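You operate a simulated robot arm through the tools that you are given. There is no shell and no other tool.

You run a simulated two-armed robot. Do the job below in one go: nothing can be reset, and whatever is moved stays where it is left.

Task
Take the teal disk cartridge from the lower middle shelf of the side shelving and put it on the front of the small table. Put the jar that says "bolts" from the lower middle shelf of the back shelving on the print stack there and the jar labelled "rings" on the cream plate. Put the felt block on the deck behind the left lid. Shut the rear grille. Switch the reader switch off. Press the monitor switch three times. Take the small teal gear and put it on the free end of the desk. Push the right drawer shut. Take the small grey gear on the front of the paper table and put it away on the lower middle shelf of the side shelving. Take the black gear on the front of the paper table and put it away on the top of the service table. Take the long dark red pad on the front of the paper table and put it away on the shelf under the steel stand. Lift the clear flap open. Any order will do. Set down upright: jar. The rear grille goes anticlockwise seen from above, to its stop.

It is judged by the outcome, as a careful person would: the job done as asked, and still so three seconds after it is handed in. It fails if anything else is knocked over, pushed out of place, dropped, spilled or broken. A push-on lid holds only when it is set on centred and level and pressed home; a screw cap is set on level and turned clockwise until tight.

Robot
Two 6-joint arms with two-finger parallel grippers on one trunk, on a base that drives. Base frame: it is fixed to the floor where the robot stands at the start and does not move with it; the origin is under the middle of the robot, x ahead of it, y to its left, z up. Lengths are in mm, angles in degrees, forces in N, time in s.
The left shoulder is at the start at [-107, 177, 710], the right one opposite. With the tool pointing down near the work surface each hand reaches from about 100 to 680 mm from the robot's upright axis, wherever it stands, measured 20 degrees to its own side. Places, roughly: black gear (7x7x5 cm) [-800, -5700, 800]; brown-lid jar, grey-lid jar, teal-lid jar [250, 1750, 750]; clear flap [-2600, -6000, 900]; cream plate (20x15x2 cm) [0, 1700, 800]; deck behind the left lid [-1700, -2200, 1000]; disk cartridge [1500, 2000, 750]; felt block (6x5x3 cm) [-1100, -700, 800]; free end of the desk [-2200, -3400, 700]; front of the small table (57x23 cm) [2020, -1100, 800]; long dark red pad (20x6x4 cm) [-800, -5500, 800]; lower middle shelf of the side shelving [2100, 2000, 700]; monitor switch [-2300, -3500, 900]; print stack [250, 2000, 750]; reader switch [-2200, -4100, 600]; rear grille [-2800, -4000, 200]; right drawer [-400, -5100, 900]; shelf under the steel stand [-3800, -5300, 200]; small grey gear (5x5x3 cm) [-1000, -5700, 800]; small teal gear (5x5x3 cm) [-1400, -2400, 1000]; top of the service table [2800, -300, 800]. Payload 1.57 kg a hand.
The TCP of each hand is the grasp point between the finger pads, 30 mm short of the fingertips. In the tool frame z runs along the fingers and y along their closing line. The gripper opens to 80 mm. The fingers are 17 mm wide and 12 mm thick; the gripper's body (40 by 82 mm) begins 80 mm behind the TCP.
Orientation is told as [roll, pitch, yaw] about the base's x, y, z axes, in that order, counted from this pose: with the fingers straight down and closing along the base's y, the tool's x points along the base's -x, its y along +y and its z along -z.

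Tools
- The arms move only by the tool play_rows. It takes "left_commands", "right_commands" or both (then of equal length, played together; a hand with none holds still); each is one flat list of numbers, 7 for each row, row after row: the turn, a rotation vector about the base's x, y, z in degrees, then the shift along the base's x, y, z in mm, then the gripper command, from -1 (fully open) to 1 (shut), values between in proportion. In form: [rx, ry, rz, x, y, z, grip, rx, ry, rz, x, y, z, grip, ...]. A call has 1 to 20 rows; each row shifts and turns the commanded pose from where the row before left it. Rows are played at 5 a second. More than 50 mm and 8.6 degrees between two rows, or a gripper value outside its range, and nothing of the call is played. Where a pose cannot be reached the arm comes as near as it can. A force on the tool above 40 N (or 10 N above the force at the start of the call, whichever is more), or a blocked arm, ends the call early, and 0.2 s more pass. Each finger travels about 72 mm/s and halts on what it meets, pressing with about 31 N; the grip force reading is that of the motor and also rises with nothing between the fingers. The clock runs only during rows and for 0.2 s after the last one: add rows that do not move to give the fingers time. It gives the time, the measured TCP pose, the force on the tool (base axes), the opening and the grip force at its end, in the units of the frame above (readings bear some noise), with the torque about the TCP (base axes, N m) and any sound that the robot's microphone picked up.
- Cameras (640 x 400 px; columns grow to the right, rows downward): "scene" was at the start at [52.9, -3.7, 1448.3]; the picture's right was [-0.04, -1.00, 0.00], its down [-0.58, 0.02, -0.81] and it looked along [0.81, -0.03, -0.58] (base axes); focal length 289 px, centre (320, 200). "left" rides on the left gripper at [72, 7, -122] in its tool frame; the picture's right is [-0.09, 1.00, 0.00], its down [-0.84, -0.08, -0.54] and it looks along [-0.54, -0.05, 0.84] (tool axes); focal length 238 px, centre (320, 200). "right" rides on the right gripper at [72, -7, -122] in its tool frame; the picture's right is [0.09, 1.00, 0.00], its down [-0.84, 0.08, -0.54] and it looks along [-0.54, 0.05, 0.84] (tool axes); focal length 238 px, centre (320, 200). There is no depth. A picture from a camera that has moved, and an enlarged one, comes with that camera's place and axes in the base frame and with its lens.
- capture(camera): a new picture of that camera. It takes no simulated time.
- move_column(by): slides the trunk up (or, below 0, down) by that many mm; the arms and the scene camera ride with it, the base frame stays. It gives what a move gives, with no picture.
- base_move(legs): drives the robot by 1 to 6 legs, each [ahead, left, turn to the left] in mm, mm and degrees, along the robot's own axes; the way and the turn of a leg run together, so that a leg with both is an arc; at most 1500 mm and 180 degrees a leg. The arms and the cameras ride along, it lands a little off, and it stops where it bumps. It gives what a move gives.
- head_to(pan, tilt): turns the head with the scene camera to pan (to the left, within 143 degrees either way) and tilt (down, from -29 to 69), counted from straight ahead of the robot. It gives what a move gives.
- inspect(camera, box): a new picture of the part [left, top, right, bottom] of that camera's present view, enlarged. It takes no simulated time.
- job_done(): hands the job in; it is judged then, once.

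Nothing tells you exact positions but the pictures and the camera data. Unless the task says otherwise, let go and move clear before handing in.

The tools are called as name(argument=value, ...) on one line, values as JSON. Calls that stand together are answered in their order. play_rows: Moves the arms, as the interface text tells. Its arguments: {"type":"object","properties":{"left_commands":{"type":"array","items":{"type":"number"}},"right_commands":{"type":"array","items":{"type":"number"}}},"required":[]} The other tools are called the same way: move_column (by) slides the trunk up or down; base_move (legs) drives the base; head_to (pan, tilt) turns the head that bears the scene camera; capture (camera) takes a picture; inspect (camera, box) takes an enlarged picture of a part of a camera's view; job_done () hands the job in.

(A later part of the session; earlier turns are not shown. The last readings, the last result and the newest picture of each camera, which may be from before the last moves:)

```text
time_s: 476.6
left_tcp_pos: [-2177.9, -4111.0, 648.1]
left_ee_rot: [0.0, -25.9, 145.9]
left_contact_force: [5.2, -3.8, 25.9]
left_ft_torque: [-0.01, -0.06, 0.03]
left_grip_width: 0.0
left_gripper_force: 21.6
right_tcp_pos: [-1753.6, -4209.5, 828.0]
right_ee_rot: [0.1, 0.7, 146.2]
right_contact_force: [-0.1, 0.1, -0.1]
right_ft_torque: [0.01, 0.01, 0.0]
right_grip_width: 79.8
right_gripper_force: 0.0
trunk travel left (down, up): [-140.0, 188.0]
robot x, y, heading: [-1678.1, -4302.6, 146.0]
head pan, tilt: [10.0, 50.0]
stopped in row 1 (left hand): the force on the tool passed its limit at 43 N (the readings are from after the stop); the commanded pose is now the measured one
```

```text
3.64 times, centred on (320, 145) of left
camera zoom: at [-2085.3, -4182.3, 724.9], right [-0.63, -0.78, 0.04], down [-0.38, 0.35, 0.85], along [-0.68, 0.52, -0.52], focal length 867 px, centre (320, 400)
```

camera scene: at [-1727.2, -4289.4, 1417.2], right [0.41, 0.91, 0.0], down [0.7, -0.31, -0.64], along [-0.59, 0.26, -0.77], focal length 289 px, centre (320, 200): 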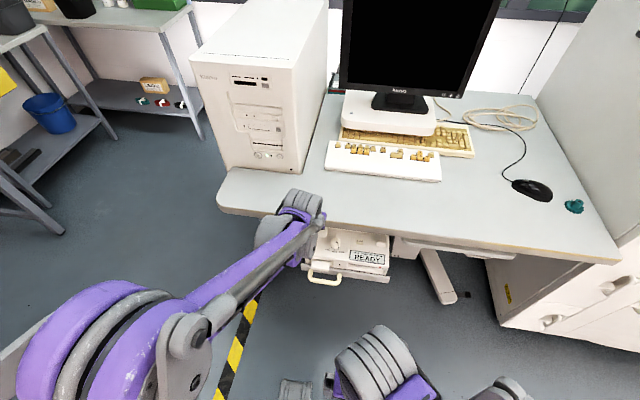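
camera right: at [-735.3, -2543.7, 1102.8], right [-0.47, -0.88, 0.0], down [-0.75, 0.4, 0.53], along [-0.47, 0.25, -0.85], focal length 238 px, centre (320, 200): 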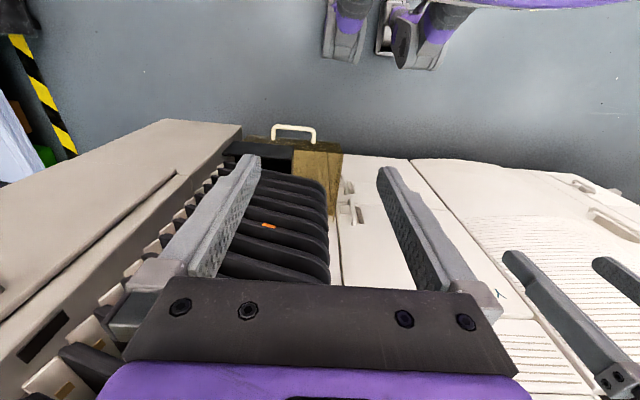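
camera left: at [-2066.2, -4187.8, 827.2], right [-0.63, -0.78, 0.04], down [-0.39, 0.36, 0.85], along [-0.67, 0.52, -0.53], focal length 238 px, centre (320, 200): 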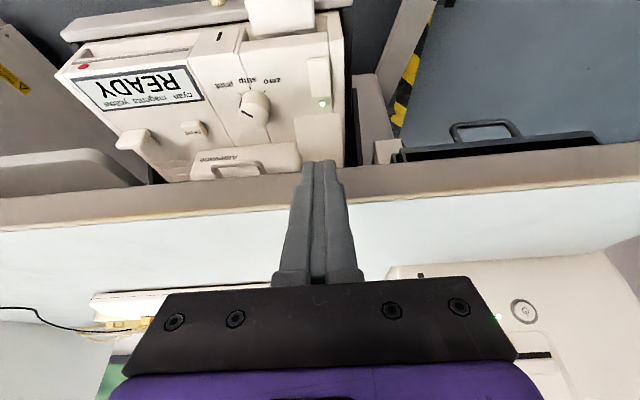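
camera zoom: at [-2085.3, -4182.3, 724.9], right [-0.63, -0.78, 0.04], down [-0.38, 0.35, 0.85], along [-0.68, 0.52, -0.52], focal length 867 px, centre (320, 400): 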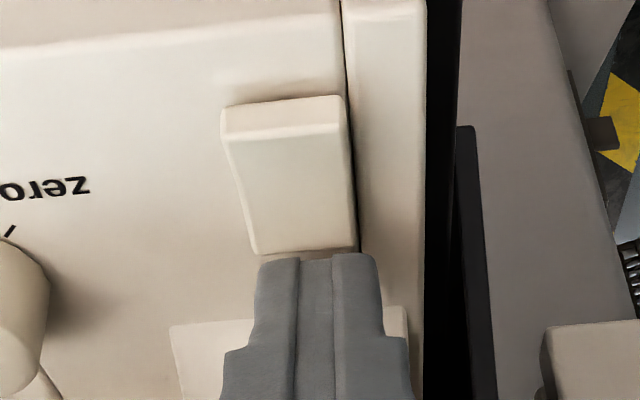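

play_rows(left_commands=[0, 0, 0, 0, 0, 6, 1, 0, 0, 0, 5, -3.5, 20, 1, 0, 0, 0, 10, -7, 20, 1, 0, 0, 0, 10, -7, 20, 1])

inspect(camera="left", box=[280, 80, 380, 155])

```text
time_s: 477.6
left_tcp_pos: [-2153.3, -4126.5, 711.0]
left_ee_rot: [-0.1, -25.9, 145.8]
left_contact_force: [-0.2, 0.0, -0.2]
left_ft_torque: [0.01, 0.02, 0.01]
left_grip_width: 0.0
left_gripper_force: 21.4
right_tcp_pos: [-1754.7, -4209.7, 829.4]
right_ee_rot: [0.0, 0.9, 146.2]
right_contact_force: [-0.4, -0.2, 0.4]
right_ft_torque: [-0.02, 0.0, 0.0]
right_grip_width: 80.1
right_gripper_force: 0.0
trunk travel left (down, up): [-140.0, 188.0]
robot x, y, heading: [-1678.3, -4303.7, 145.9]
head pan, tilt: [10.0, 50.0]
```

```text
5.33 times, centred on (330, 118) of left
camera zoom: at [-2060.7, -4199.0, 789.3], right [-0.63, -0.78, 0.04], down [-0.39, 0.35, 0.85], along [-0.68, 0.52, -0.52], focal length 1271 px, centre (267, 640)
```

zoom: 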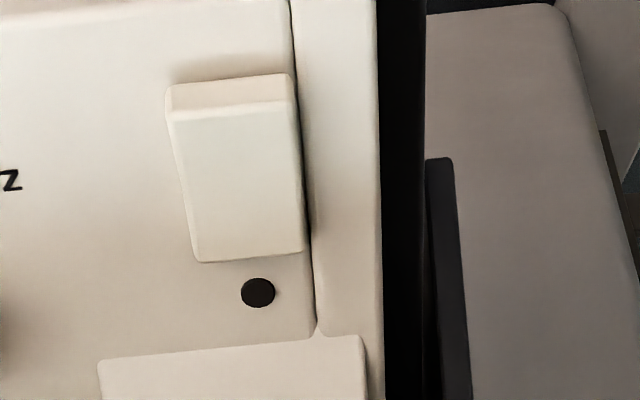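

The LED is dark now: the reader is off. Retreating the hand and checking the panel, then looking for the rear grille.

play_rows(left_commands=[0, 0, 0, 20, -14, 35, 1, 0, 0, 0, 25, -17, 35, 1, 0, 0, 0, 30, -20, 30, 1, 0, 0, 0, 30, -20, 20, -1])

inspect(camera="scene", box=[270, 220, 400, 310])

head_to(pan=40, tilt=40)

capture(camera="scene")

```text
time_s: 478.6
left_tcp_pos: [-2049.1, -4198.6, 833.6]
left_ee_rot: [-0.1, -25.8, 145.8]
left_contact_force: [0.7, 0.6, -0.4]
left_ft_torque: [-0.02, 0.02, 0.04]
left_grip_width: 52.2
left_gripper_force: 0.0
right_tcp_pos: [-1754.1, -4210.0, 829.1]
right_ee_rot: [-0.1, 0.9, 146.2]
right_contact_force: [0.2, 0.8, 0.2]
right_ft_torque: [0.01, 0.04, -0.02]
right_grip_width: 80.0
right_gripper_force: 0.0
trunk travel left (down, up): [-140.0, 188.0]
robot x, y, heading: [-1680.6, -4301.5, 146.0]
head pan, tilt: [10.0, 50.0]
```

```text
4.44 times, centred on (335, 265) of scene
camera zoom: at [-1725.8, -4290.9, 1417.3], right [0.41, 0.91, 0.0], down [0.7, -0.31, -0.64], along [-0.59, 0.26, -0.77], focal length 1286 px, centre (253, -89)
```

zoom: 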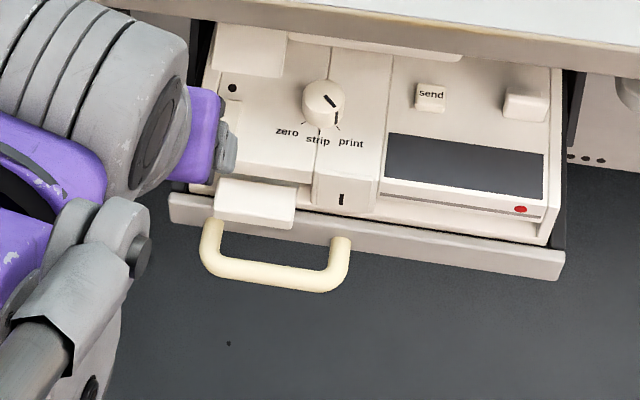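

```text
time_s: 479.6
left_tcp_pos: [-2049.8, -4198.2, 832.9]
left_ee_rot: [-0.1, -25.8, 145.9]
left_contact_force: [0.3, -0.4, 0.0]
left_ft_torque: [0.05, 0.02, 0.01]
left_grip_width: 80.2
left_gripper_force: 0.1
right_tcp_pos: [-1755.7, -4210.2, 828.4]
right_ee_rot: [0.0, 0.7, 146.3]
right_contact_force: [0.0, 0.0, -0.2]
right_ft_torque: [0.0, 0.01, 0.01]
right_grip_width: 79.9
right_gripper_force: 0.0
trunk travel left (down, up): [-140.0, 188.0]
robot x, y, heading: [-1677.8, -4304.3, 146.2]
head pan, tilt: [40.0, 40.0]
```

```text
taken
camera scene: at [-1740.8, -4330.3, 1431.4], right [-0.1, 0.99, 0.0], down [0.64, 0.07, -0.77], along [-0.76, -0.08, -0.64], focal length 289 px, centre (320, 200)
```

scene: 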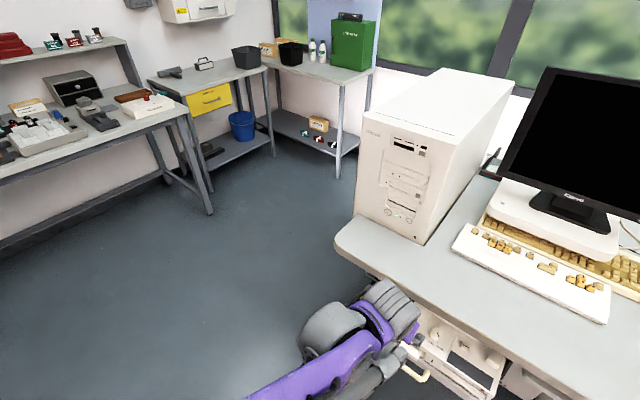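

Reader is off (display blank). Now I'll move left past the desk's end to find the rear grille under/behind it.

base_move(legs=[[-60, 0, 0], [0, 800, 0]])

head_to(pan=-45, tilt=40)

capture(camera="scene")

head_to(pan=10, tilt=35)

capture(camera="scene")

```text
time_s: 487.4
left_tcp_pos: [-2436.9, -4891.0, 834.3]
left_ee_rot: [-0.1, -25.7, 146.7]
left_contact_force: [0.1, -0.4, 0.2]
left_ft_torque: [0.01, -0.02, 0.01]
left_grip_width: 80.1
left_gripper_force: 0.0
right_tcp_pos: [-2141.4, -4899.2, 829.1]
right_ee_rot: [0.0, 0.8, 147.0]
right_contact_force: [-0.6, 0.0, 0.1]
right_ft_torque: [0.05, 0.0, -0.01]
right_grip_width: 80.1
right_gripper_force: 0.1
trunk travel left (down, up): [-140.0, 188.0]
robot x, y, heading: [-2067.3, -4997.4, 146.8]
head pan, tilt: [40.0, 40.0]
```

```text
time_s: 489.0
left_tcp_pos: [-2437.1, -4890.8, 832.4]
left_ee_rot: [0.0, -25.8, 146.5]
left_contact_force: [0.0, 0.4, 0.5]
left_ft_torque: [0.01, 0.0, -0.02]
left_grip_width: 79.8
left_gripper_force: 0.0
right_tcp_pos: [-2142.1, -4900.3, 828.1]
right_ee_rot: [0.1, 0.9, 147.0]
right_contact_force: [-0.9, -0.1, -0.5]
right_ft_torque: [0.02, 0.02, 0.01]
right_grip_width: 79.9
right_gripper_force: 0.0
trunk travel left (down, up): [-140.0, 188.0]
robot x, y, heading: [-2063.6, -4993.2, 146.5]
head pan, tilt: [-45.0, 40.0]
```

```text
taken
camera scene: at [-2059.0, -4926.8, 1431.4], right [0.98, 0.2, 0.0], down [0.13, -0.63, -0.77], along [-0.16, 0.75, -0.64], focal length 289 px, centre (320, 200)
```

scene: 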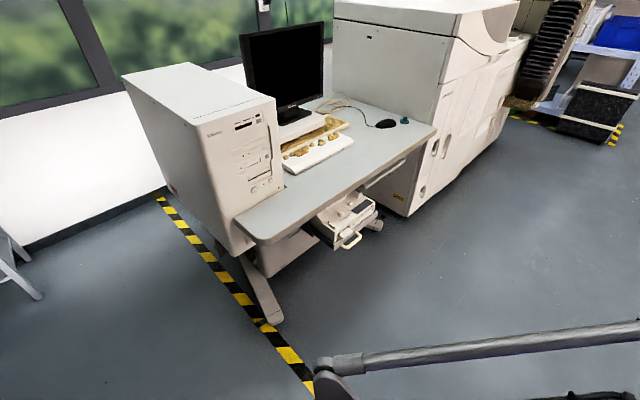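

```text
time_s: 490.3
left_tcp_pos: [-2437.2, -4892.2, 833.8]
left_ee_rot: [-0.1, -25.8, 146.5]
left_contact_force: [-0.3, -0.3, 0.3]
left_ft_torque: [-0.01, 0.01, 0.01]
left_grip_width: 80.1
left_gripper_force: 0.0
right_tcp_pos: [-2142.5, -4898.9, 828.1]
right_ee_rot: [0.0, 0.8, 147.1]
right_contact_force: [0.2, -0.1, -0.9]
right_ft_torque: [0.0, -0.01, 0.01]
right_grip_width: 80.0
right_gripper_force: 0.0
trunk travel left (down, up): [-140.0, 188.0]
robot x, y, heading: [-2064.2, -4993.9, 146.9]
head pan, tilt: [10.0, 35.0]
```

```text
taken
camera scene: at [-2122.6, -4975.2, 1439.0], right [0.4, 0.92, 0.0], down [0.53, -0.23, -0.82], along [-0.75, 0.32, -0.57], focal length 289 px, centre (320, 200)
```

scene: 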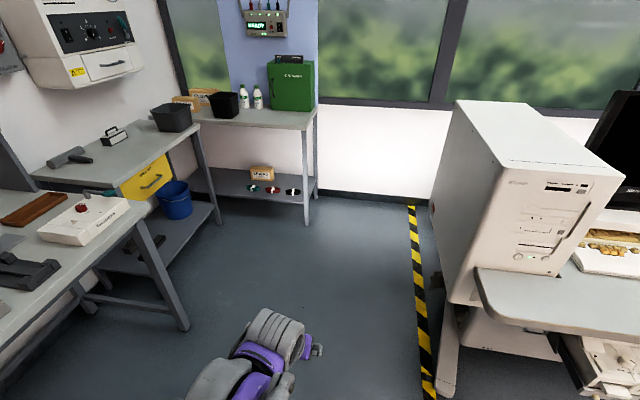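

The grille must be at the back of that big white unit. I'll drive forward past the desk's left end and look from the rear side.

base_move(legs=[[1350, 0, -0.6]])

head_to(pan=-90, tilt=40)

capture(camera="scene")

head_to(pan=-50, tilt=40)

capture(camera="scene")

```text
time_s: 496.2
left_tcp_pos: [-3481.5, -4176.4, 831.5]
left_ee_rot: [-1.1, -25.9, 144.3]
left_contact_force: [-0.7, 0.7, -0.6]
left_ft_torque: [0.02, 0.02, 0.0]
left_grip_width: 80.1
left_gripper_force: 0.0
right_tcp_pos: [-3190.2, -4191.3, 829.5]
right_ee_rot: [-1.2, 0.8, 142.4]
right_contact_force: [1.0, -0.6, -0.3]
right_ft_torque: [0.01, -0.02, -0.01]
right_grip_width: 80.1
right_gripper_force: 0.0
trunk travel left (down, up): [-140.0, 188.0]
robot x, y, heading: [-3110.1, -4287.3, 143.8]
head pan, tilt: [10.0, 35.0]
stopped in leg 1: the robot was blocked; the commanded pose is now the measured one
```

```text
time_s: 497.9
left_tcp_pos: [-3483.0, -4178.0, 830.9]
left_ee_rot: [-1.4, -25.8, 144.6]
left_contact_force: [-0.3, 0.0, -0.1]
left_ft_torque: [0.0, -0.02, 0.01]
left_grip_width: 79.9
left_gripper_force: 0.1
right_tcp_pos: [-3189.6, -4191.6, 829.4]
right_ee_rot: [-1.4, 0.6, 142.6]
right_contact_force: [0.4, -0.3, 0.0]
right_ft_torque: [-0.01, 0.0, 0.02]
right_grip_width: 79.9
right_gripper_force: 0.0
trunk travel left (down, up): [-140.0, 188.0]
robot x, y, heading: [-3108.8, -4284.0, 144.0]
head pan, tilt: [-90.0, 40.0]
```

```text
taken
camera scene: at [-3049.7, -4254.5, 1432.7], right [0.81, -0.59, 0.0], down [-0.37, -0.51, -0.78], along [0.46, 0.63, -0.63], focal length 289 px, centre (320, 200)
```

scene: 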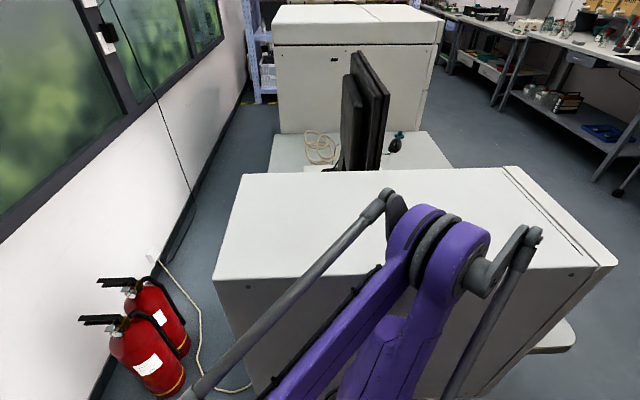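

```text
time_s: 499.0
left_tcp_pos: [-3483.9, -4177.4, 832.5]
left_ee_rot: [-1.3, -25.8, 144.5]
left_contact_force: [-0.1, -0.1, -1.0]
left_ft_torque: [-0.02, -0.03, 0.01]
left_grip_width: 80.0
left_gripper_force: 0.0
right_tcp_pos: [-3190.5, -4191.3, 829.6]
right_ee_rot: [-1.4, 0.8, 142.6]
right_contact_force: [-0.3, 0.6, -0.1]
right_ft_torque: [0.01, -0.01, -0.03]
right_grip_width: 79.9
right_gripper_force: 0.1
trunk travel left (down, up): [-140.0, 188.0]
robot x, y, heading: [-3108.7, -4286.7, 143.9]
head pan, tilt: [-50.0, 40.0]
```

```text
taken
camera scene: at [-3105.3, -4238.5, 1432.5], right [1.0, 0.07, 0.01], down [0.05, -0.63, -0.78], along [-0.05, 0.77, -0.63], focal length 289 px, centre (320, 200)
```

scene: 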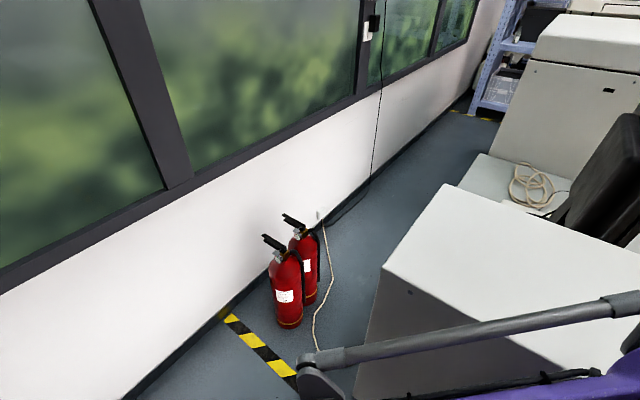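

My right elbow brushed the big white unit. Moving left away from it and re-checking.

base_move(legs=[[0, 120, 0], [0, 0, 2]])

head_to(pan=-110, tilt=45)

capture(camera="scene")

head_to(pan=-70, tilt=45)

capture(camera="scene")

```text
time_s: 501.1
left_tcp_pos: [-3547.9, -4275.1, 833.3]
left_ee_rot: [-0.2, -25.8, 146.0]
left_contact_force: [0.5, -0.3, 0.7]
left_ft_torque: [-0.01, 0.0, -0.01]
left_grip_width: 79.9
left_gripper_force: 0.0
right_tcp_pos: [-3254.2, -4279.9, 829.0]
right_ee_rot: [-0.3, 0.7, 145.0]
right_contact_force: [0.2, 0.7, 0.2]
right_ft_torque: [0.02, 0.01, 0.04]
right_grip_width: 79.8
right_gripper_force: 0.1
trunk travel left (down, up): [-140.0, 188.0]
robot x, y, heading: [-3178.4, -4379.2, 146.3]
head pan, tilt: [-50.0, 40.0]
```

```text
time_s: 502.4
left_tcp_pos: [-3547.9, -4275.1, 832.8]
left_ee_rot: [-0.1, -25.8, 146.0]
left_contact_force: [0.4, 0.4, 0.7]
left_ft_torque: [-0.02, 0.0, 0.04]
left_grip_width: 80.2
left_gripper_force: 0.0
right_tcp_pos: [-3256.1, -4280.7, 828.0]
right_ee_rot: [-0.2, 0.8, 145.0]
right_contact_force: [0.3, -0.2, 0.0]
right_ft_torque: [-0.01, -0.01, 0.02]
right_grip_width: 79.9
right_gripper_force: 0.1
trunk travel left (down, up): [-140.0, 188.0]
robot x, y, heading: [-3176.5, -4380.5, 146.4]
head pan, tilt: [-110.0, 45.0]
```

```text
taken
camera scene: at [-3089.6, -4349.8, 1424.2], right [0.59, -0.81, 0.0], down [-0.57, -0.42, -0.71], along [0.57, 0.42, -0.71], focal length 289 px, centre (320, 200)
```

scene: 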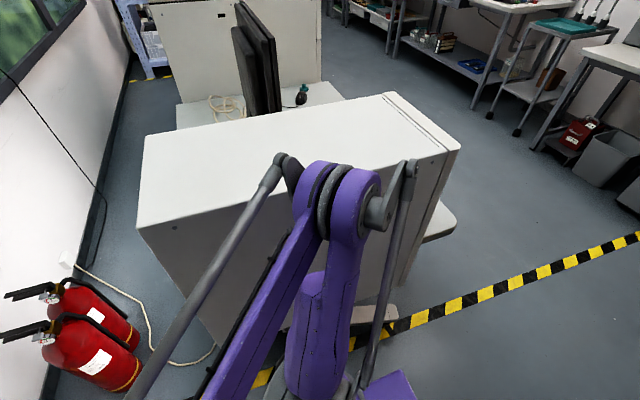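

```text
time_s: 503.4
left_tcp_pos: [-3548.6, -4275.8, 833.5]
left_ee_rot: [-0.1, -25.8, 146.0]
left_contact_force: [0.9, -0.4, 0.2]
left_ft_torque: [0.0, -0.03, -0.01]
left_grip_width: 80.1
left_gripper_force: 0.2
right_tcp_pos: [-3256.0, -4280.3, 828.5]
right_ee_rot: [-0.4, 0.8, 145.0]
right_contact_force: [0.8, -0.4, 0.8]
right_ft_torque: [-0.02, -0.02, 0.03]
right_grip_width: 80.3
right_gripper_force: 0.0
trunk travel left (down, up): [-140.0, 188.0]
robot x, y, heading: [-3177.6, -4381.7, 146.0]
head pan, tilt: [-70.0, 45.0]
```

```text
taken
camera scene: at [-3135.7, -4318.8, 1424.2], right [0.97, -0.24, 0.0], down [-0.17, -0.69, -0.71], along [0.17, 0.69, -0.71], focal length 289 px, centre (320, 200)
```

scene: 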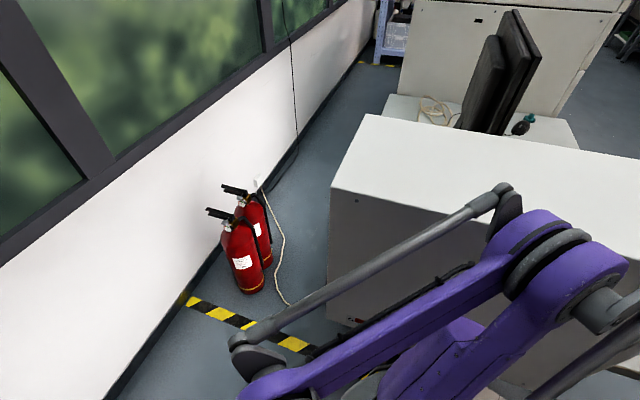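

The unit overhangs the desk's rear; the grille should be underneath near floor level. I'll shift left, turn to face it, and look lower.

base_move(legs=[[0, 210, 0], [0, 0, -90]])

head_to(pan=0, tilt=40)

capture(camera="scene")

```text
time_s: 509.7
left_tcp_pos: [-3189.5, -4182.5, 833.4]
left_ee_rot: [-0.1, -25.8, 55.9]
left_contact_force: [0.1, -0.6, 0.6]
left_ft_torque: [-0.01, 0.0, 0.0]
left_grip_width: 80.2
left_gripper_force: 0.0
right_tcp_pos: [-3195.1, -4477.6, 828.8]
right_ee_rot: [-0.2, 0.9, 54.9]
right_contact_force: [-0.6, 0.8, -0.3]
right_ft_torque: [-0.02, -0.01, -0.02]
right_grip_width: 80.1
right_gripper_force: 0.1
trunk travel left (down, up): [-140.0, 188.0]
robot x, y, heading: [-3294.1, -4554.3, 55.6]
head pan, tilt: [-70.0, 45.0]
```

```text
time_s: 511.1
left_tcp_pos: [-3190.0, -4182.6, 832.1]
left_ee_rot: [-0.1, -25.8, 55.8]
left_contact_force: [-0.6, -0.1, -0.6]
left_ft_torque: [0.03, 0.01, -0.02]
left_grip_width: 79.9
left_gripper_force: 0.0
right_tcp_pos: [-3194.3, -4477.1, 828.4]
right_ee_rot: [-0.3, 0.9, 54.8]
right_contact_force: [0.2, -0.2, 0.0]
right_ft_torque: [-0.01, -0.02, 0.0]
right_grip_width: 80.3
right_gripper_force: 0.1
trunk travel left (down, up): [-140.0, 188.0]
robot x, y, heading: [-3296.0, -4550.8, 55.9]
head pan, tilt: [0.0, 40.0]
```

```text
taken
camera scene: at [-3266.9, -4508.9, 1431.4], right [0.83, -0.56, 0.0], down [-0.36, -0.53, -0.77], along [0.43, 0.63, -0.64], focal length 289 px, centre (320, 200)
```

scene: 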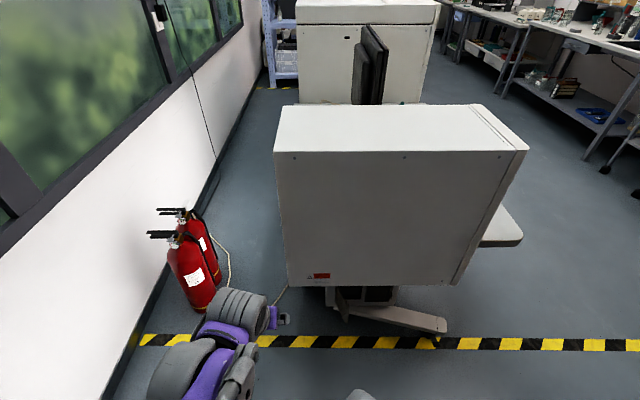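

inspect(camera="scene", box=[270, 260, 470, 360])

move_column(by=-138)

head_to(pan=-8, tilt=45)

capture(camera="scene")

```text
3.20 times, centred on (370, 310) of scene
camera zoom: at [-3266.9, -4508.9, 1431.4], right [0.83, -0.56, 0.0], down [-0.36, -0.53, -0.77], along [0.43, 0.63, -0.64], focal length 926 px, centre (160, -152)
```

zoom: 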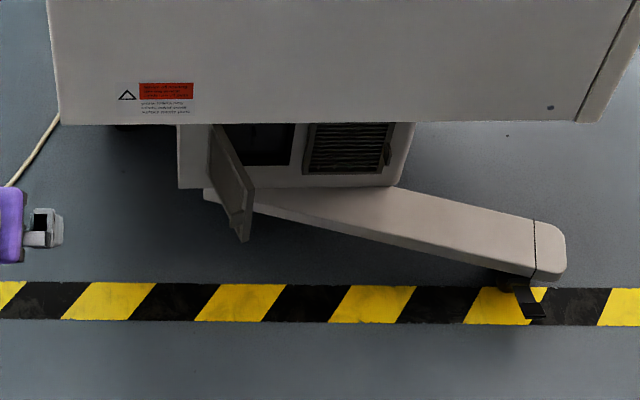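

```text
time_s: 512.8
left_tcp_pos: [-3188.7, -4183.1, 694.4]
left_ee_rot: [0.0, -25.8, 55.9]
left_contact_force: [1.0, -0.2, -0.4]
left_ft_torque: [0.03, -0.01, 0.0]
left_grip_width: 80.1
left_gripper_force: 0.1
right_tcp_pos: [-3194.9, -4475.8, 691.3]
right_ee_rot: [-0.2, 0.8, 55.0]
right_contact_force: [0.1, 0.5, -0.2]
right_ft_torque: [0.0, 0.02, 0.01]
right_grip_width: 80.0
right_gripper_force: 0.1
trunk travel left (down, up): [-2.0, 326.0]
robot x, y, heading: [-3294.1, -4556.2, 56.1]
head pan, tilt: [0.0, 40.0]
```

```text
time_s: 513.5
left_tcp_pos: [-3189.7, -4183.1, 695.1]
left_ee_rot: [-0.1, -25.7, 55.9]
left_contact_force: [-0.2, 0.3, 0.5]
left_ft_torque: [0.0, -0.02, 0.0]
left_grip_width: 80.1
left_gripper_force: 0.1
right_tcp_pos: [-3194.2, -4477.6, 690.1]
right_ee_rot: [-0.3, 0.8, 54.9]
right_contact_force: [-0.1, -0.7, -1.2]
right_ft_torque: [0.0, -0.03, -0.01]
right_grip_width: 80.1
right_gripper_force: 0.1
trunk travel left (down, up): [-2.0, 326.0]
robot x, y, heading: [-3295.7, -4551.2, 55.7]
head pan, tilt: [-8.0, 45.0]
```

```text
taken
camera scene: at [-3237.7, -4485.8, 1282.9], right [0.74, -0.67, 0.0], down [-0.47, -0.53, -0.71], along [0.47, 0.53, -0.71], focal length 289 px, centre (320, 200)
```

scene: 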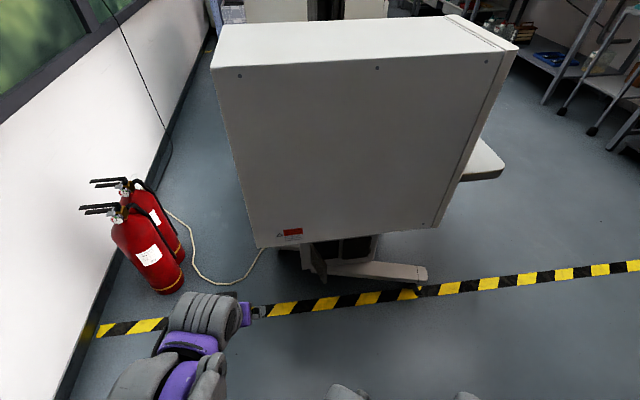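

Now I see it: under the desk is a unit with two vents, and the hinged grille panel stands open toward me (hinge on its left/rear side). I'll tuck the left hand, and bring the right hand down low and horizontal, fingers closed.

play_rows(left_commands=[0, 0, 0, -31.4, -24, 0, -1, 0, 0, 0, -31.4, -24, 0, -1, 0, 0, 0, -31.4, -24, 0, -1, 0, 0, 0, -31.4, -24, 0, -1])

play_rows(right_commands=[6.79, -4.6, 0, 16.5, 19.6, -35.5, 1, 6.79, -4.6, 0, 16.5, 19.6, -35.5, 1, 6.79, -4.6, 0, 16.5, 19.6, -35.5, 1, 6.79, -4.6, 0, 16.5, 19.6, -35.5, 1, 6.79, -4.6, 0, 16.5, 19.6, -35.5, 1, 6.79, -4.6, 0, 16.5, 19.6, -35.5, 1, 6.79, -4.6, 0, 16.5, 19.6, -35.5, 1, 6.79, -4.6, 0, 16.5, 19.6, -35.5, 1, 6.79, -4.6, 0, 16.5, 19.6, -35.5, 1, 6.79, -4.6, 0, 16.5, 19.6, -35.5, 1, 6.79, -4.6, 0, 16.5, 19.6, -35.5, 1])

capture(camera="right")

capture(camera="scene")

```text
time_s: 514.5
left_tcp_pos: [-3303.8, -4268.7, 691.1]
left_ee_rot: [-0.1, -25.7, 55.8]
left_contact_force: [1.8, 0.4, 0.3]
left_ft_torque: [0.0, -0.01, -0.02]
left_grip_width: 80.2
left_gripper_force: 0.1
left hand out of reach, approached as far as the arm can: row 4
right_tcp_pos: [-3194.4, -4475.7, 689.6]
right_ee_rot: [-0.3, 0.8, 55.0]
right_contact_force: [0.9, 0.7, -0.6]
right_ft_torque: [-0.02, 0.01, -0.01]
right_grip_width: 79.5
right_gripper_force: 0.1
trunk travel left (down, up): [-2.0, 326.0]
robot x, y, heading: [-3296.1, -4551.9, 56.1]
head pan, tilt: [-8.0, 45.0]
```

```text
time_s: 516.9
left_tcp_pos: [-3301.8, -4267.9, 693.4]
left_ee_rot: [-0.1, -25.8, 55.8]
left_contact_force: [0.1, -0.2, 0.1]
left_ft_torque: [-0.01, 0.02, -0.03]
left_grip_width: 79.8
left_gripper_force: 0.1
right_tcp_pos: [-2967.4, -4116.0, 519.2]
right_ee_rot: [60.5, -88.7, -4.9]
right_contact_force: [0.1, 0.2, -0.3]
right_ft_torque: [0.01, -0.04, -0.02]
right_grip_width: 0.1
right_gripper_force: 21.2
right hand out of reach, approached as far as the arm can: row 5, 6, 7, 8, 9, 10, 11
trunk travel left (down, up): [-2.0, 326.0]
robot x, y, heading: [-3293.2, -4555.7, 56.0]
head pan, tilt: [-8.0, 45.0]
```

```text
taken
camera right: at [-3032.5, -4219.4, 449.0], right [-0.82, 0.56, -0.07], down [-0.35, -0.41, 0.84], along [0.44, 0.72, 0.53], focal length 238 px, centre (320, 200)
```

right: 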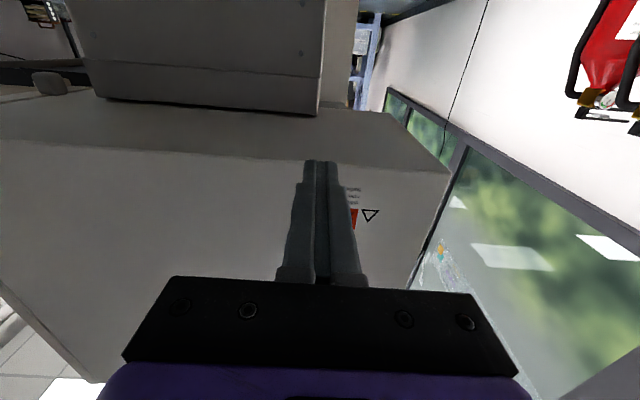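

```text
taken
camera scene: at [-3237.4, -4485.4, 1282.8], right [0.74, -0.67, 0.0], down [-0.47, -0.53, -0.71], along [0.47, 0.52, -0.71], focal length 289 px, centre (320, 200)
```

scene: 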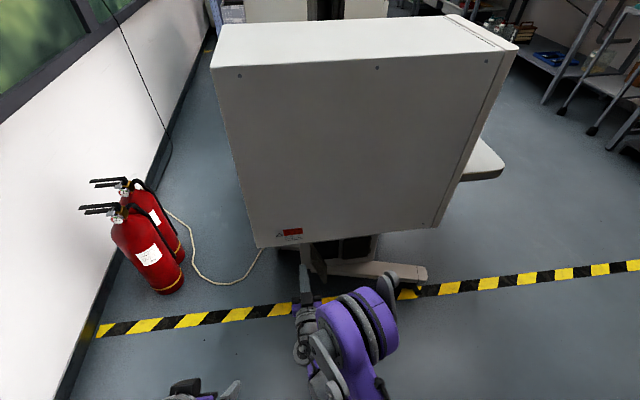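

The arm can't get that low with a horizontal hand. Let me zoom on the grille panel again to plan a push with the hand pointing down.

inspect(camera="scene", box=[270, 225, 390, 300])

```text
5.33 times, centred on (330, 262) of scene
camera zoom: at [-3237.4, -4485.4, 1282.8], right [0.74, -0.67, 0.0], down [-0.47, -0.53, -0.71], along [0.47, 0.52, -0.71], focal length 1543 px, centre (267, -133)
```

zoom: 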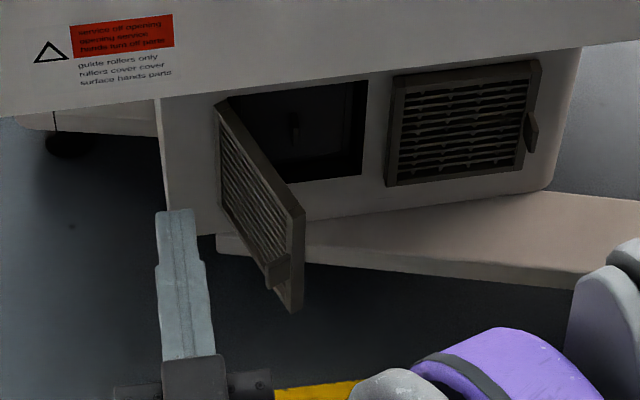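

The picture is clear now: the left grille door is open ~64°, hinged at its left edge, with the closed twin beside it. I'll tilt the right hand back to about 45° and lower it to see the door with the wrist camera.

play_rows(right_commands=[-6.22, 4.19, 0, -11.2, -16.6, -25, 1, -6.22, 4.19, 0, -11.2, -16.6, -25, 1, -6.22, 4.19, 0, -11.2, -16.6, -25, 1, -6.22, 4.19, 0, -11.2, -16.6, -25, 1, -6.22, 4.19, 0, -11.2, -16.6, -25, 1, -6.22, 4.19, 0, -11.2, -16.6, -25, 1])

capture(camera="right")

capture(camera="scene")

```text
time_s: 518.3
left_tcp_pos: [-3303.8, -4267.6, 693.5]
left_ee_rot: [-0.1, -25.8, 55.9]
left_contact_force: [0.2, 0.0, -0.1]
left_ft_torque: [0.01, 0.0, 0.01]
left_grip_width: 79.9
left_gripper_force: 0.1
right_tcp_pos: [-3024.5, -4179.6, 390.8]
right_ee_rot: [0.5, -44.2, 54.7]
right_contact_force: [1.1, 0.9, -0.4]
right_ft_torque: [0.0, -0.02, 0.03]
right_grip_width: 0.0
right_gripper_force: 21.6
right hand out of reach, approached as far as the arm can: row 1, 2, 3, 4, 5
trunk travel left (down, up): [-2.0, 326.0]
robot x, y, heading: [-3299.5, -4553.2, 55.7]
head pan, tilt: [-8.0, 45.0]
```

```text
taken
camera right: at [-3097.4, -4294.8, 428.5], right [-0.85, 0.52, -0.06], down [0.07, 0.22, 0.97], along [0.52, 0.83, -0.23], focal length 238 px, centre (320, 200)
```

right: 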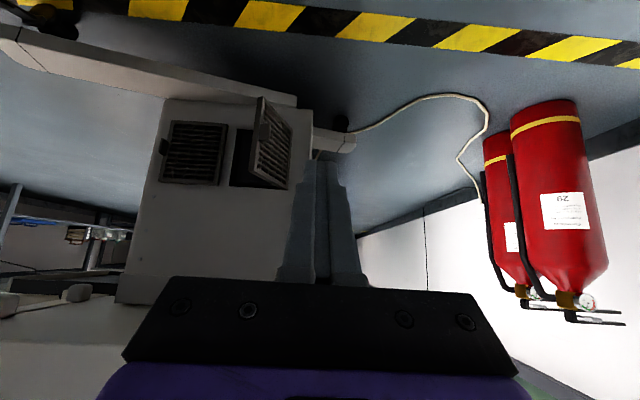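

```text
taken
camera scene: at [-3237.7, -4485.8, 1282.9], right [0.74, -0.67, 0.0], down [-0.47, -0.53, -0.71], along [0.47, 0.53, -0.71], focal length 289 px, centre (320, 200)
```

scene: 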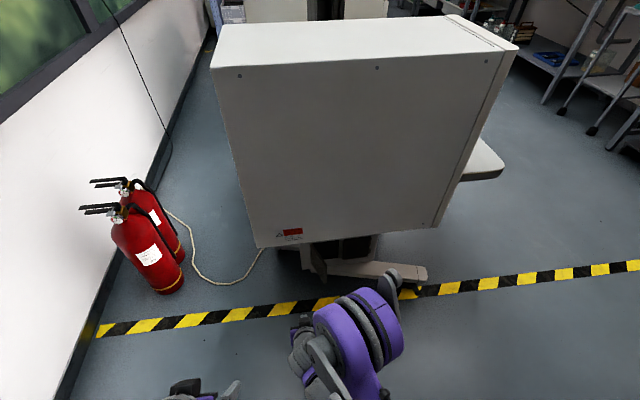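

inspect(camera="right", box=[140, 80, 340, 205])

```text
3.20 times, centred on (240, 142) of right
camera zoom: at [-3097.4, -4294.8, 428.5], right [-0.85, 0.52, -0.06], down [0.07, 0.22, 0.97], along [0.52, 0.83, -0.23], focal length 763 px, centre (576, 384)
```

zoom: 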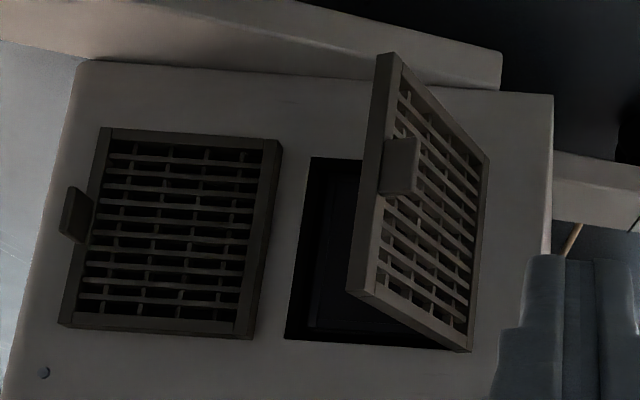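

Triangulated: hinge at room-depth −4808, door 116 mm long, z from 158 to 299, free edge toward me. I'll point the right hand straight down at low height, then drive closer under the overhang.

play_rows(right_commands=[-6.09, 4.11, 0, -3.9, -5.8, -20, 1, -6.09, 4.11, 0, -3.9, -5.8, -20, 1, -6.09, 4.11, 0, -3.9, -5.8, -20, 1, -6.09, 4.11, 0, -3.9, -5.8, -20, 1, -6.09, 4.11, 0, -3.9, -5.8, -20, 1, -6.09, 4.11, 0, -3.9, -5.8, -20, 1])

play_rows(right_commands=[0, 0, 0, 0, 0, -30, 1, 0, 0, 0, 0, 0, -30, 1])

capture(camera="scene")

```text
time_s: 519.7
left_tcp_pos: [-3303.5, -4268.4, 692.3]
left_ee_rot: [-0.1, -25.6, 55.9]
left_contact_force: [0.7, 0.8, -0.1]
left_ft_torque: [0.0, 0.01, 0.0]
left_grip_width: 80.0
left_gripper_force: 0.0
right_tcp_pos: [-3048.2, -4215.5, 268.7]
right_ee_rot: [-0.3, -0.2, 55.1]
right_contact_force: [-1.0, -0.2, 0.1]
right_ft_torque: [-0.03, 0.0, 0.0]
right_grip_width: 0.1
right_gripper_force: 21.4
trunk travel left (down, up): [-2.0, 326.0]
robot x, y, heading: [-3295.4, -4554.2, 55.6]
head pan, tilt: [-8.0, 45.0]
```

```text
time_s: 520.3
left_tcp_pos: [-3302.7, -4267.5, 693.2]
left_ee_rot: [-0.1, -25.8, 55.9]
left_contact_force: [-1.1, 0.4, 0.5]
left_ft_torque: [-0.03, 0.01, 0.02]
left_grip_width: 80.0
left_gripper_force: 0.2
right_tcp_pos: [-3048.4, -4215.2, 211.0]
right_ee_rot: [-0.4, -0.4, 55.0]
right_contact_force: [0.3, 0.1, -0.2]
right_ft_torque: [0.01, 0.01, 0.01]
right_grip_width: 0.1
right_gripper_force: 21.1
trunk travel left (down, up): [-2.0, 326.0]
robot x, y, heading: [-3297.6, -4550.7, 55.8]
head pan, tilt: [-8.0, 45.0]
```

```text
taken
camera scene: at [-3237.6, -4485.7, 1282.9], right [0.74, -0.67, 0.0], down [-0.47, -0.53, -0.71], along [0.47, 0.52, -0.71], focal length 289 px, centre (320, 200)
```

scene: 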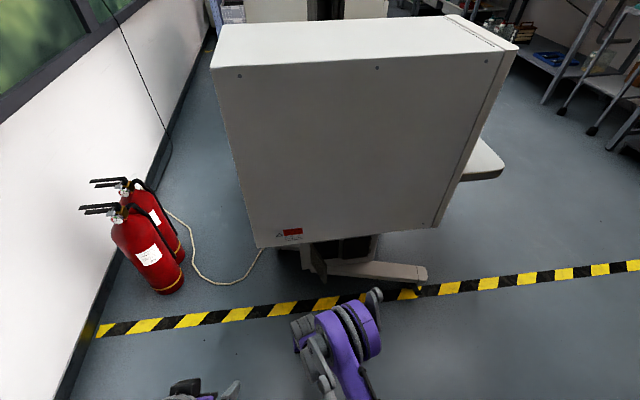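

Low pose works. Driving 165 mm forward under the overhang, then tilting the hand ~33° so the fingertips lead.

base_move(legs=[[165, 0, 0.2]])

play_rows(right_commands=[6.84, -4.61, 0, 5, 8, 10, 1, 6.84, -4.61, 0, 5, 8, 10, 1, 6.84, -4.61, 0, 5, 8, 10, 1, 6.84, -4.61, 0, 5, 8, 10, 1])

capture(camera="right")

capture(camera="scene")

```text
time_s: 521.7
left_tcp_pos: [-3211.0, -4133.2, 692.6]
left_ee_rot: [0.0, -25.7, 56.0]
left_contact_force: [-0.3, -0.3, 0.1]
left_ft_torque: [-0.02, -0.02, -0.02]
left_grip_width: 80.0
left_gripper_force: 0.1
right_tcp_pos: [-2957.3, -4078.3, 210.9]
right_ee_rot: [-0.4, -0.3, 55.2]
right_contact_force: [-0.8, 0.6, -1.1]
right_ft_torque: [0.03, 0.0, -0.01]
right_grip_width: 0.1
right_gripper_force: 20.9
trunk travel left (down, up): [-2.0, 326.0]
robot x, y, heading: [-3205.2, -4416.2, 56.0]
head pan, tilt: [-8.0, 45.0]
```

```text
time_s: 522.7
left_tcp_pos: [-3212.7, -4133.2, 692.2]
left_ee_rot: [-0.1, -25.7, 55.9]
left_contact_force: [0.1, 0.5, -0.2]
left_ft_torque: [-0.02, 0.04, 0.03]
left_grip_width: 80.1
left_gripper_force: 0.0
right_tcp_pos: [-2934.2, -4036.8, 252.7]
right_ee_rot: [0.1, -33.5, 54.9]
right_contact_force: [-0.8, 0.1, 0.5]
right_ft_torque: [0.01, 0.03, 0.03]
right_grip_width: 0.0
right_gripper_force: 21.9
right hand out of reach, approached as far as the arm can: row 4
trunk travel left (down, up): [-2.0, 326.0]
robot x, y, heading: [-3206.4, -4415.0, 56.1]
head pan, tilt: [-8.0, 45.0]
```

```text
taken
camera right: at [-3000.2, -4143.4, 316.5], right [-0.86, 0.51, -0.05], down [0.17, 0.37, 0.91], along [0.48, 0.78, -0.4], focal length 238 px, centre (320, 200)
```

right: 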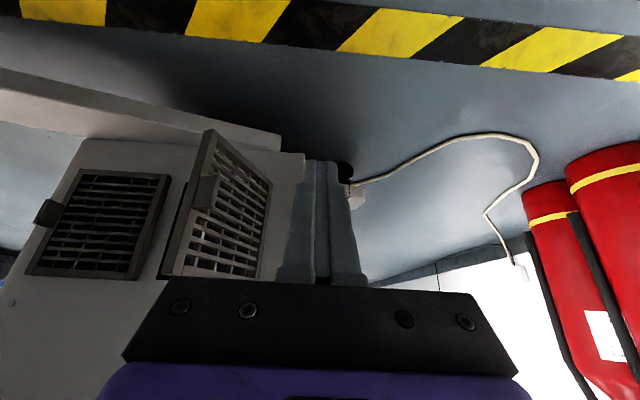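

```text
taken
camera scene: at [-3146.7, -4350.2, 1282.9], right [0.74, -0.67, 0.0], down [-0.47, -0.53, -0.71], along [0.47, 0.53, -0.71], focal length 289 px, centre (320, 200)
```

scene: 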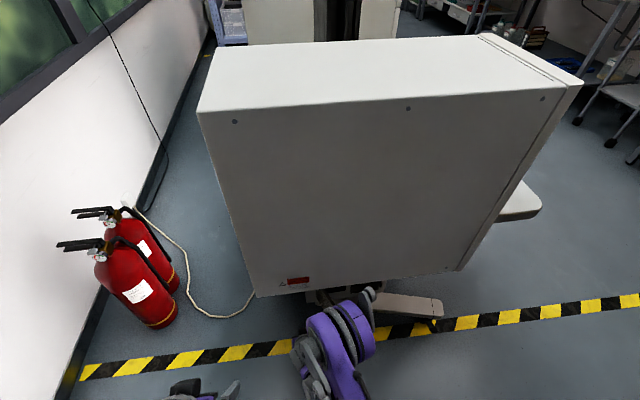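

The door is in clear view to the left of the fingers. Moving the fingertips to the outer side of the open door, just clear of it.

play_rows(right_commands=[0, 0, 0, 28.9, 13.1, 0, 1, 0, 0, 0, 28.9, 13.1, 0, 1, 0, 0, 0, 28.9, 13.1, 0, 1, 0, 0, 0, 0, 0, 0, 1])

capture(camera="right")

```text
time_s: 523.7
left_tcp_pos: [-3212.4, -4132.8, 693.0]
left_ee_rot: [0.0, -25.8, 56.0]
left_contact_force: [0.2, -0.6, 0.6]
left_ft_torque: [0.01, 0.02, 0.0]
left_grip_width: 79.8
left_gripper_force: 0.1
right_tcp_pos: [-2845.9, -3995.8, 252.3]
right_ee_rot: [0.0, -33.2, 54.9]
right_contact_force: [0.4, 0.0, 0.3]
right_ft_torque: [-0.01, 0.0, 0.02]
right_grip_width: 0.1
right_gripper_force: 20.9
trunk travel left (down, up): [-2.0, 326.0]
robot x, y, heading: [-3206.2, -4424.0, 55.9]
head pan, tilt: [-8.0, 45.0]
```

```text
taken
camera right: at [-2912.4, -4102.9, 315.3], right [-0.86, 0.51, -0.05], down [0.17, 0.37, 0.91], along [0.48, 0.78, -0.41], focal length 238 px, centre (320, 200)
```

right: 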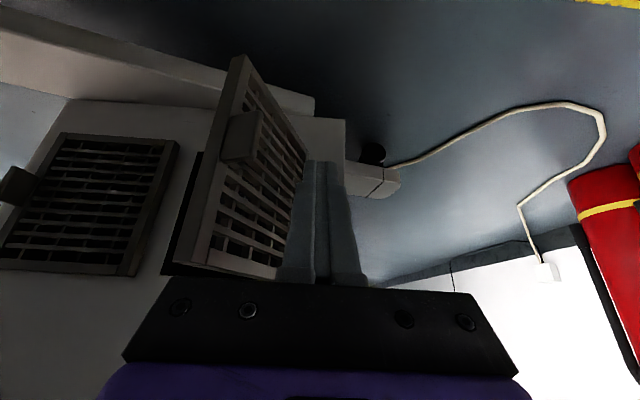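

Fingertips are alongside the door's outer face. Pushing it round toward closed.

play_rows(right_commands=[0, 0, 0, 36.5, -13.8, 0, 1, 0, 0, 0, 23, -3.4, 0, 1, 0, 0, 0, 19.9, 2.7, 0, 1, 0, 0, 0, 0, 0, 0, 1])

capture(camera="right")

```text
time_s: 524.7
left_tcp_pos: [-3211.7, -4132.5, 692.4]
left_ee_rot: [0.0, -25.7, 56.0]
left_contact_force: [-0.2, 0.3, -0.2]
left_ft_torque: [-0.01, 0.0, 0.0]
left_grip_width: 79.9
left_gripper_force: 0.0
right_tcp_pos: [-2768.3, -4009.3, 253.7]
right_ee_rot: [0.2, -33.4, 55.1]
right_contact_force: [-0.6, 0.3, 0.0]
right_ft_torque: [0.01, 0.05, 0.0]
right_grip_width: 0.0
right_gripper_force: 21.3
trunk travel left (down, up): [-2.0, 326.0]
robot x, y, heading: [-3201.0, -4419.5, 56.1]
head pan, tilt: [-8.0, 45.0]
```

```text
taken
camera right: at [-2834.9, -4117.6, 315.1], right [-0.86, 0.51, -0.05], down [0.17, 0.37, 0.91], along [0.48, 0.78, -0.41], focal length 238 px, centre (320, 200)
```

right: 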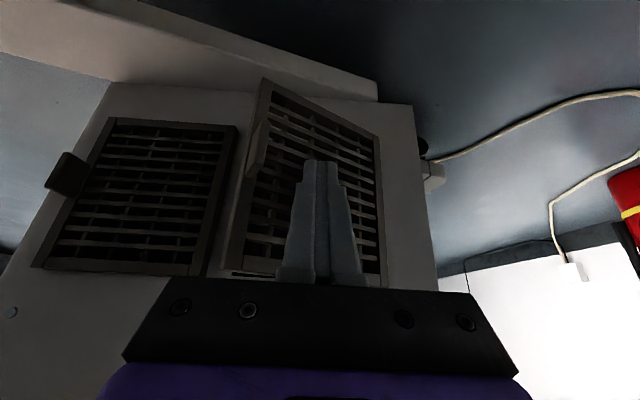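

It's swinging closed smoothly. Continuing the arc and pressing to its stop.

play_rows(right_commands=[0, 0, 0, 18.4, 7.6, 0, 1, 0, 0, 0, 15.6, 12.4, 0, 1, 0, 0, 0, 3.9, 5.8, 0, 1, 0, 0, 0, 0, 0, 0, 1])

capture(camera="right")

```text
time_s: 525.7
left_tcp_pos: [-3212.5, -4134.0, 693.0]
left_ee_rot: [-0.1, -25.8, 56.0]
left_contact_force: [0.5, 0.3, 0.3]
left_ft_torque: [0.0, 0.0, -0.03]
left_grip_width: 80.1
left_gripper_force: 0.0
right_tcp_pos: [-2731.8, -3987.8, 250.5]
right_ee_rot: [0.1, -32.9, 55.0]
right_contact_force: [-6.3, -9.5, 2.5]
right_ft_torque: [-0.15, 0.08, 0.01]
right_grip_width: 0.0
right_gripper_force: 21.2
trunk travel left (down, up): [-2.0, 326.0]
robot x, y, heading: [-3206.7, -4415.7, 56.1]
head pan, tilt: [-8.0, 45.0]
stopped in row 4 (right hand): the force on the tool passed its limit at 42 N (the readings are from after the stop); the commanded pose is now the measured one
```

```text
taken
camera right: at [-2799.3, -4095.6, 315.0], right [-0.86, 0.51, -0.05], down [0.17, 0.38, 0.91], along [0.48, 0.78, -0.41], focal length 238 px, centre (320, 200)
```

right: 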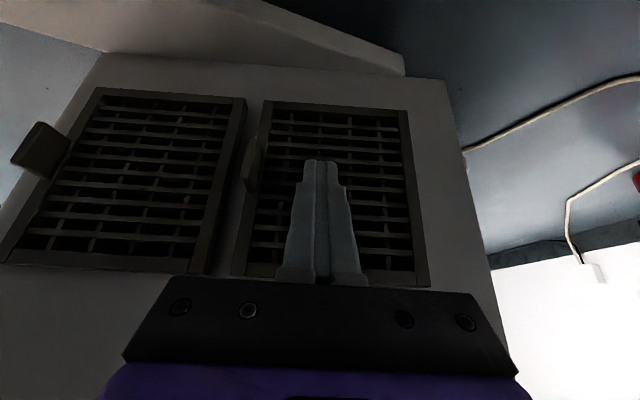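

Force built up against the stop; the panel looks flush. Backing off and verifying.

play_rows(right_commands=[0, 0, 0, -11, -16.6, 0, 1, 0, 0, 0, -22, -33, 0, 1, 0, 0, 0, -22, -33, 0, 1])

inspect(camera="right", box=[140, 80, 460, 280])

```text
time_s: 526.5
left_tcp_pos: [-3213.5, -4133.6, 692.0]
left_ee_rot: [-0.1, -25.7, 56.0]
left_contact_force: [1.0, 0.0, -0.2]
left_ft_torque: [0.02, -0.01, 0.02]
left_grip_width: 80.2
left_gripper_force: 0.1
right_tcp_pos: [-2788.2, -4070.7, 250.8]
right_ee_rot: [0.2, -33.0, 55.0]
right_contact_force: [0.4, 0.5, -0.1]
right_ft_torque: [0.01, 0.0, 0.03]
right_grip_width: 0.0
right_gripper_force: 21.1
trunk travel left (down, up): [-2.0, 326.0]
robot x, y, heading: [-3204.0, -4415.5, 56.1]
head pan, tilt: [-8.0, 45.0]
```

```text
2.00 times, centred on (300, 180) of right
camera zoom: at [-2854.5, -4177.1, 314.6], right [-0.86, 0.51, -0.05], down [0.17, 0.38, 0.91], along [0.48, 0.78, -0.41], focal length 477 px, centre (360, 240)
```

zoom: 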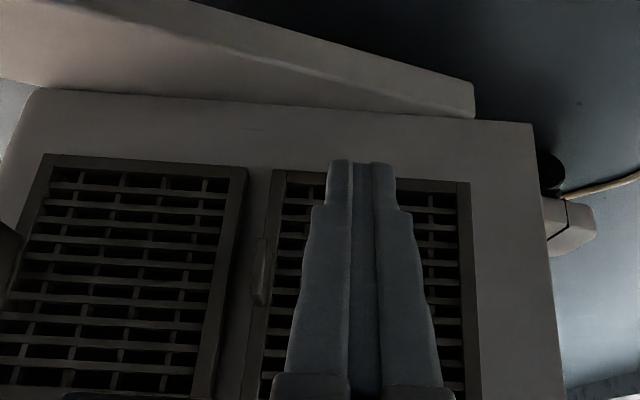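

The rear grille is flush with its twin — shut. Backing out from under the overhang and raising the hands.

base_move(legs=[[-350, 0, 0]])

inspect(camera="right", box=[100, 60, 420, 260])

move_column(by=200)

play_rows(right_commands=[-6.5, 4.4, 0, -15, -22, 35, -1, -6.5, 4.4, 0, -15, -22, 35, -1, -6.5, 4.4, 0, -15, -22, 35, -1, -6.5, 4.4, 0, -15, -22, 35, -1, 0, 0, 0, -15, -22, 40, -1, 0, 0, 0, -15, -22, 40, -1, 0, 0, 0, 0, 0, 45, -1, 0, 0, 0, 0, 0, 45, -1, 0, 0, 0, 0, 0, 45, -1])

```text
time_s: 528.8
left_tcp_pos: [-3407.7, -4424.2, 693.2]
left_ee_rot: [-0.2, -25.7, 55.7]
left_contact_force: [-0.1, 0.1, -0.4]
left_ft_torque: [-0.01, 0.02, 0.03]
left_grip_width: 79.8
left_gripper_force: 0.1
right_tcp_pos: [-2981.7, -4360.8, 251.2]
right_ee_rot: [0.2, -32.9, 54.7]
right_contact_force: [0.5, -0.7, 0.0]
right_ft_torque: [0.02, -0.01, 0.01]
right_grip_width: 0.1
right_gripper_force: 21.2
trunk travel left (down, up): [-2.0, 326.0]
robot x, y, heading: [-3400.0, -4709.3, 55.7]
head pan, tilt: [-8.0, 45.0]
```

```text
2.00 times, centred on (260, 160) of right
camera zoom: at [-3049.1, -4468.5, 314.5], right [-0.86, 0.51, -0.05], down [0.17, 0.38, 0.91], along [0.48, 0.77, -0.41], focal length 477 px, centre (440, 280)
```

zoom: 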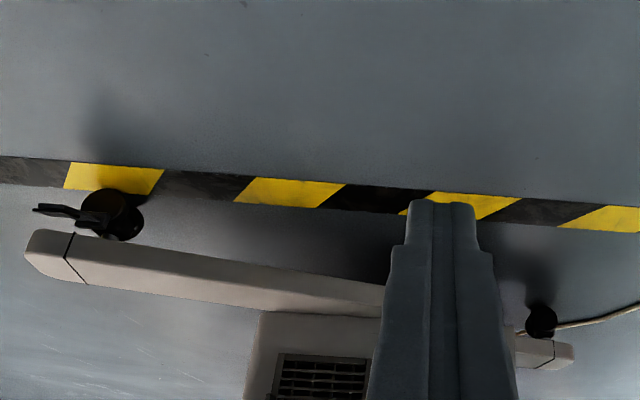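

```text
time_s: 531.0
left_tcp_pos: [-3407.9, -4424.2, 892.2]
left_ee_rot: [0.0, -25.7, 55.7]
left_contact_force: [0.6, -0.8, -0.9]
left_ft_torque: [0.0, 0.02, 0.03]
left_grip_width: 80.2
left_gripper_force: 0.1
right_tcp_pos: [-2983.6, -4361.4, 450.0]
right_ee_rot: [0.2, -32.9, 54.7]
right_contact_force: [-0.2, 0.4, -0.5]
right_ft_torque: [0.0, 0.0, 0.01]
right_grip_width: 0.1
right_gripper_force: 21.5
trunk travel left (down, up): [-202.0, 126.0]
robot x, y, heading: [-3402.4, -4709.4, 56.1]
head pan, tilt: [-8.0, 45.0]
```

```text
time_s: 533.0
left_tcp_pos: [-3408.0, -4424.4, 893.0]
left_ee_rot: [-0.1, -25.7, 55.7]
left_contact_force: [0.2, -0.2, -0.6]
left_ft_torque: [0.01, 0.01, 0.01]
left_grip_width: 80.1
left_gripper_force: 0.1
right_tcp_pos: [-3071.0, -4493.3, 805.5]
right_ee_rot: [-0.3, -1.5, 54.9]
right_contact_force: [-0.7, 0.3, 0.1]
right_ft_torque: [0.02, -0.01, 0.0]
right_grip_width: 80.1
right_gripper_force: 0.0
trunk travel left (down, up): [-202.0, 126.0]
robot x, y, heading: [-3398.4, -4707.8, 55.8]
head pan, tilt: [-8.0, 45.0]
```

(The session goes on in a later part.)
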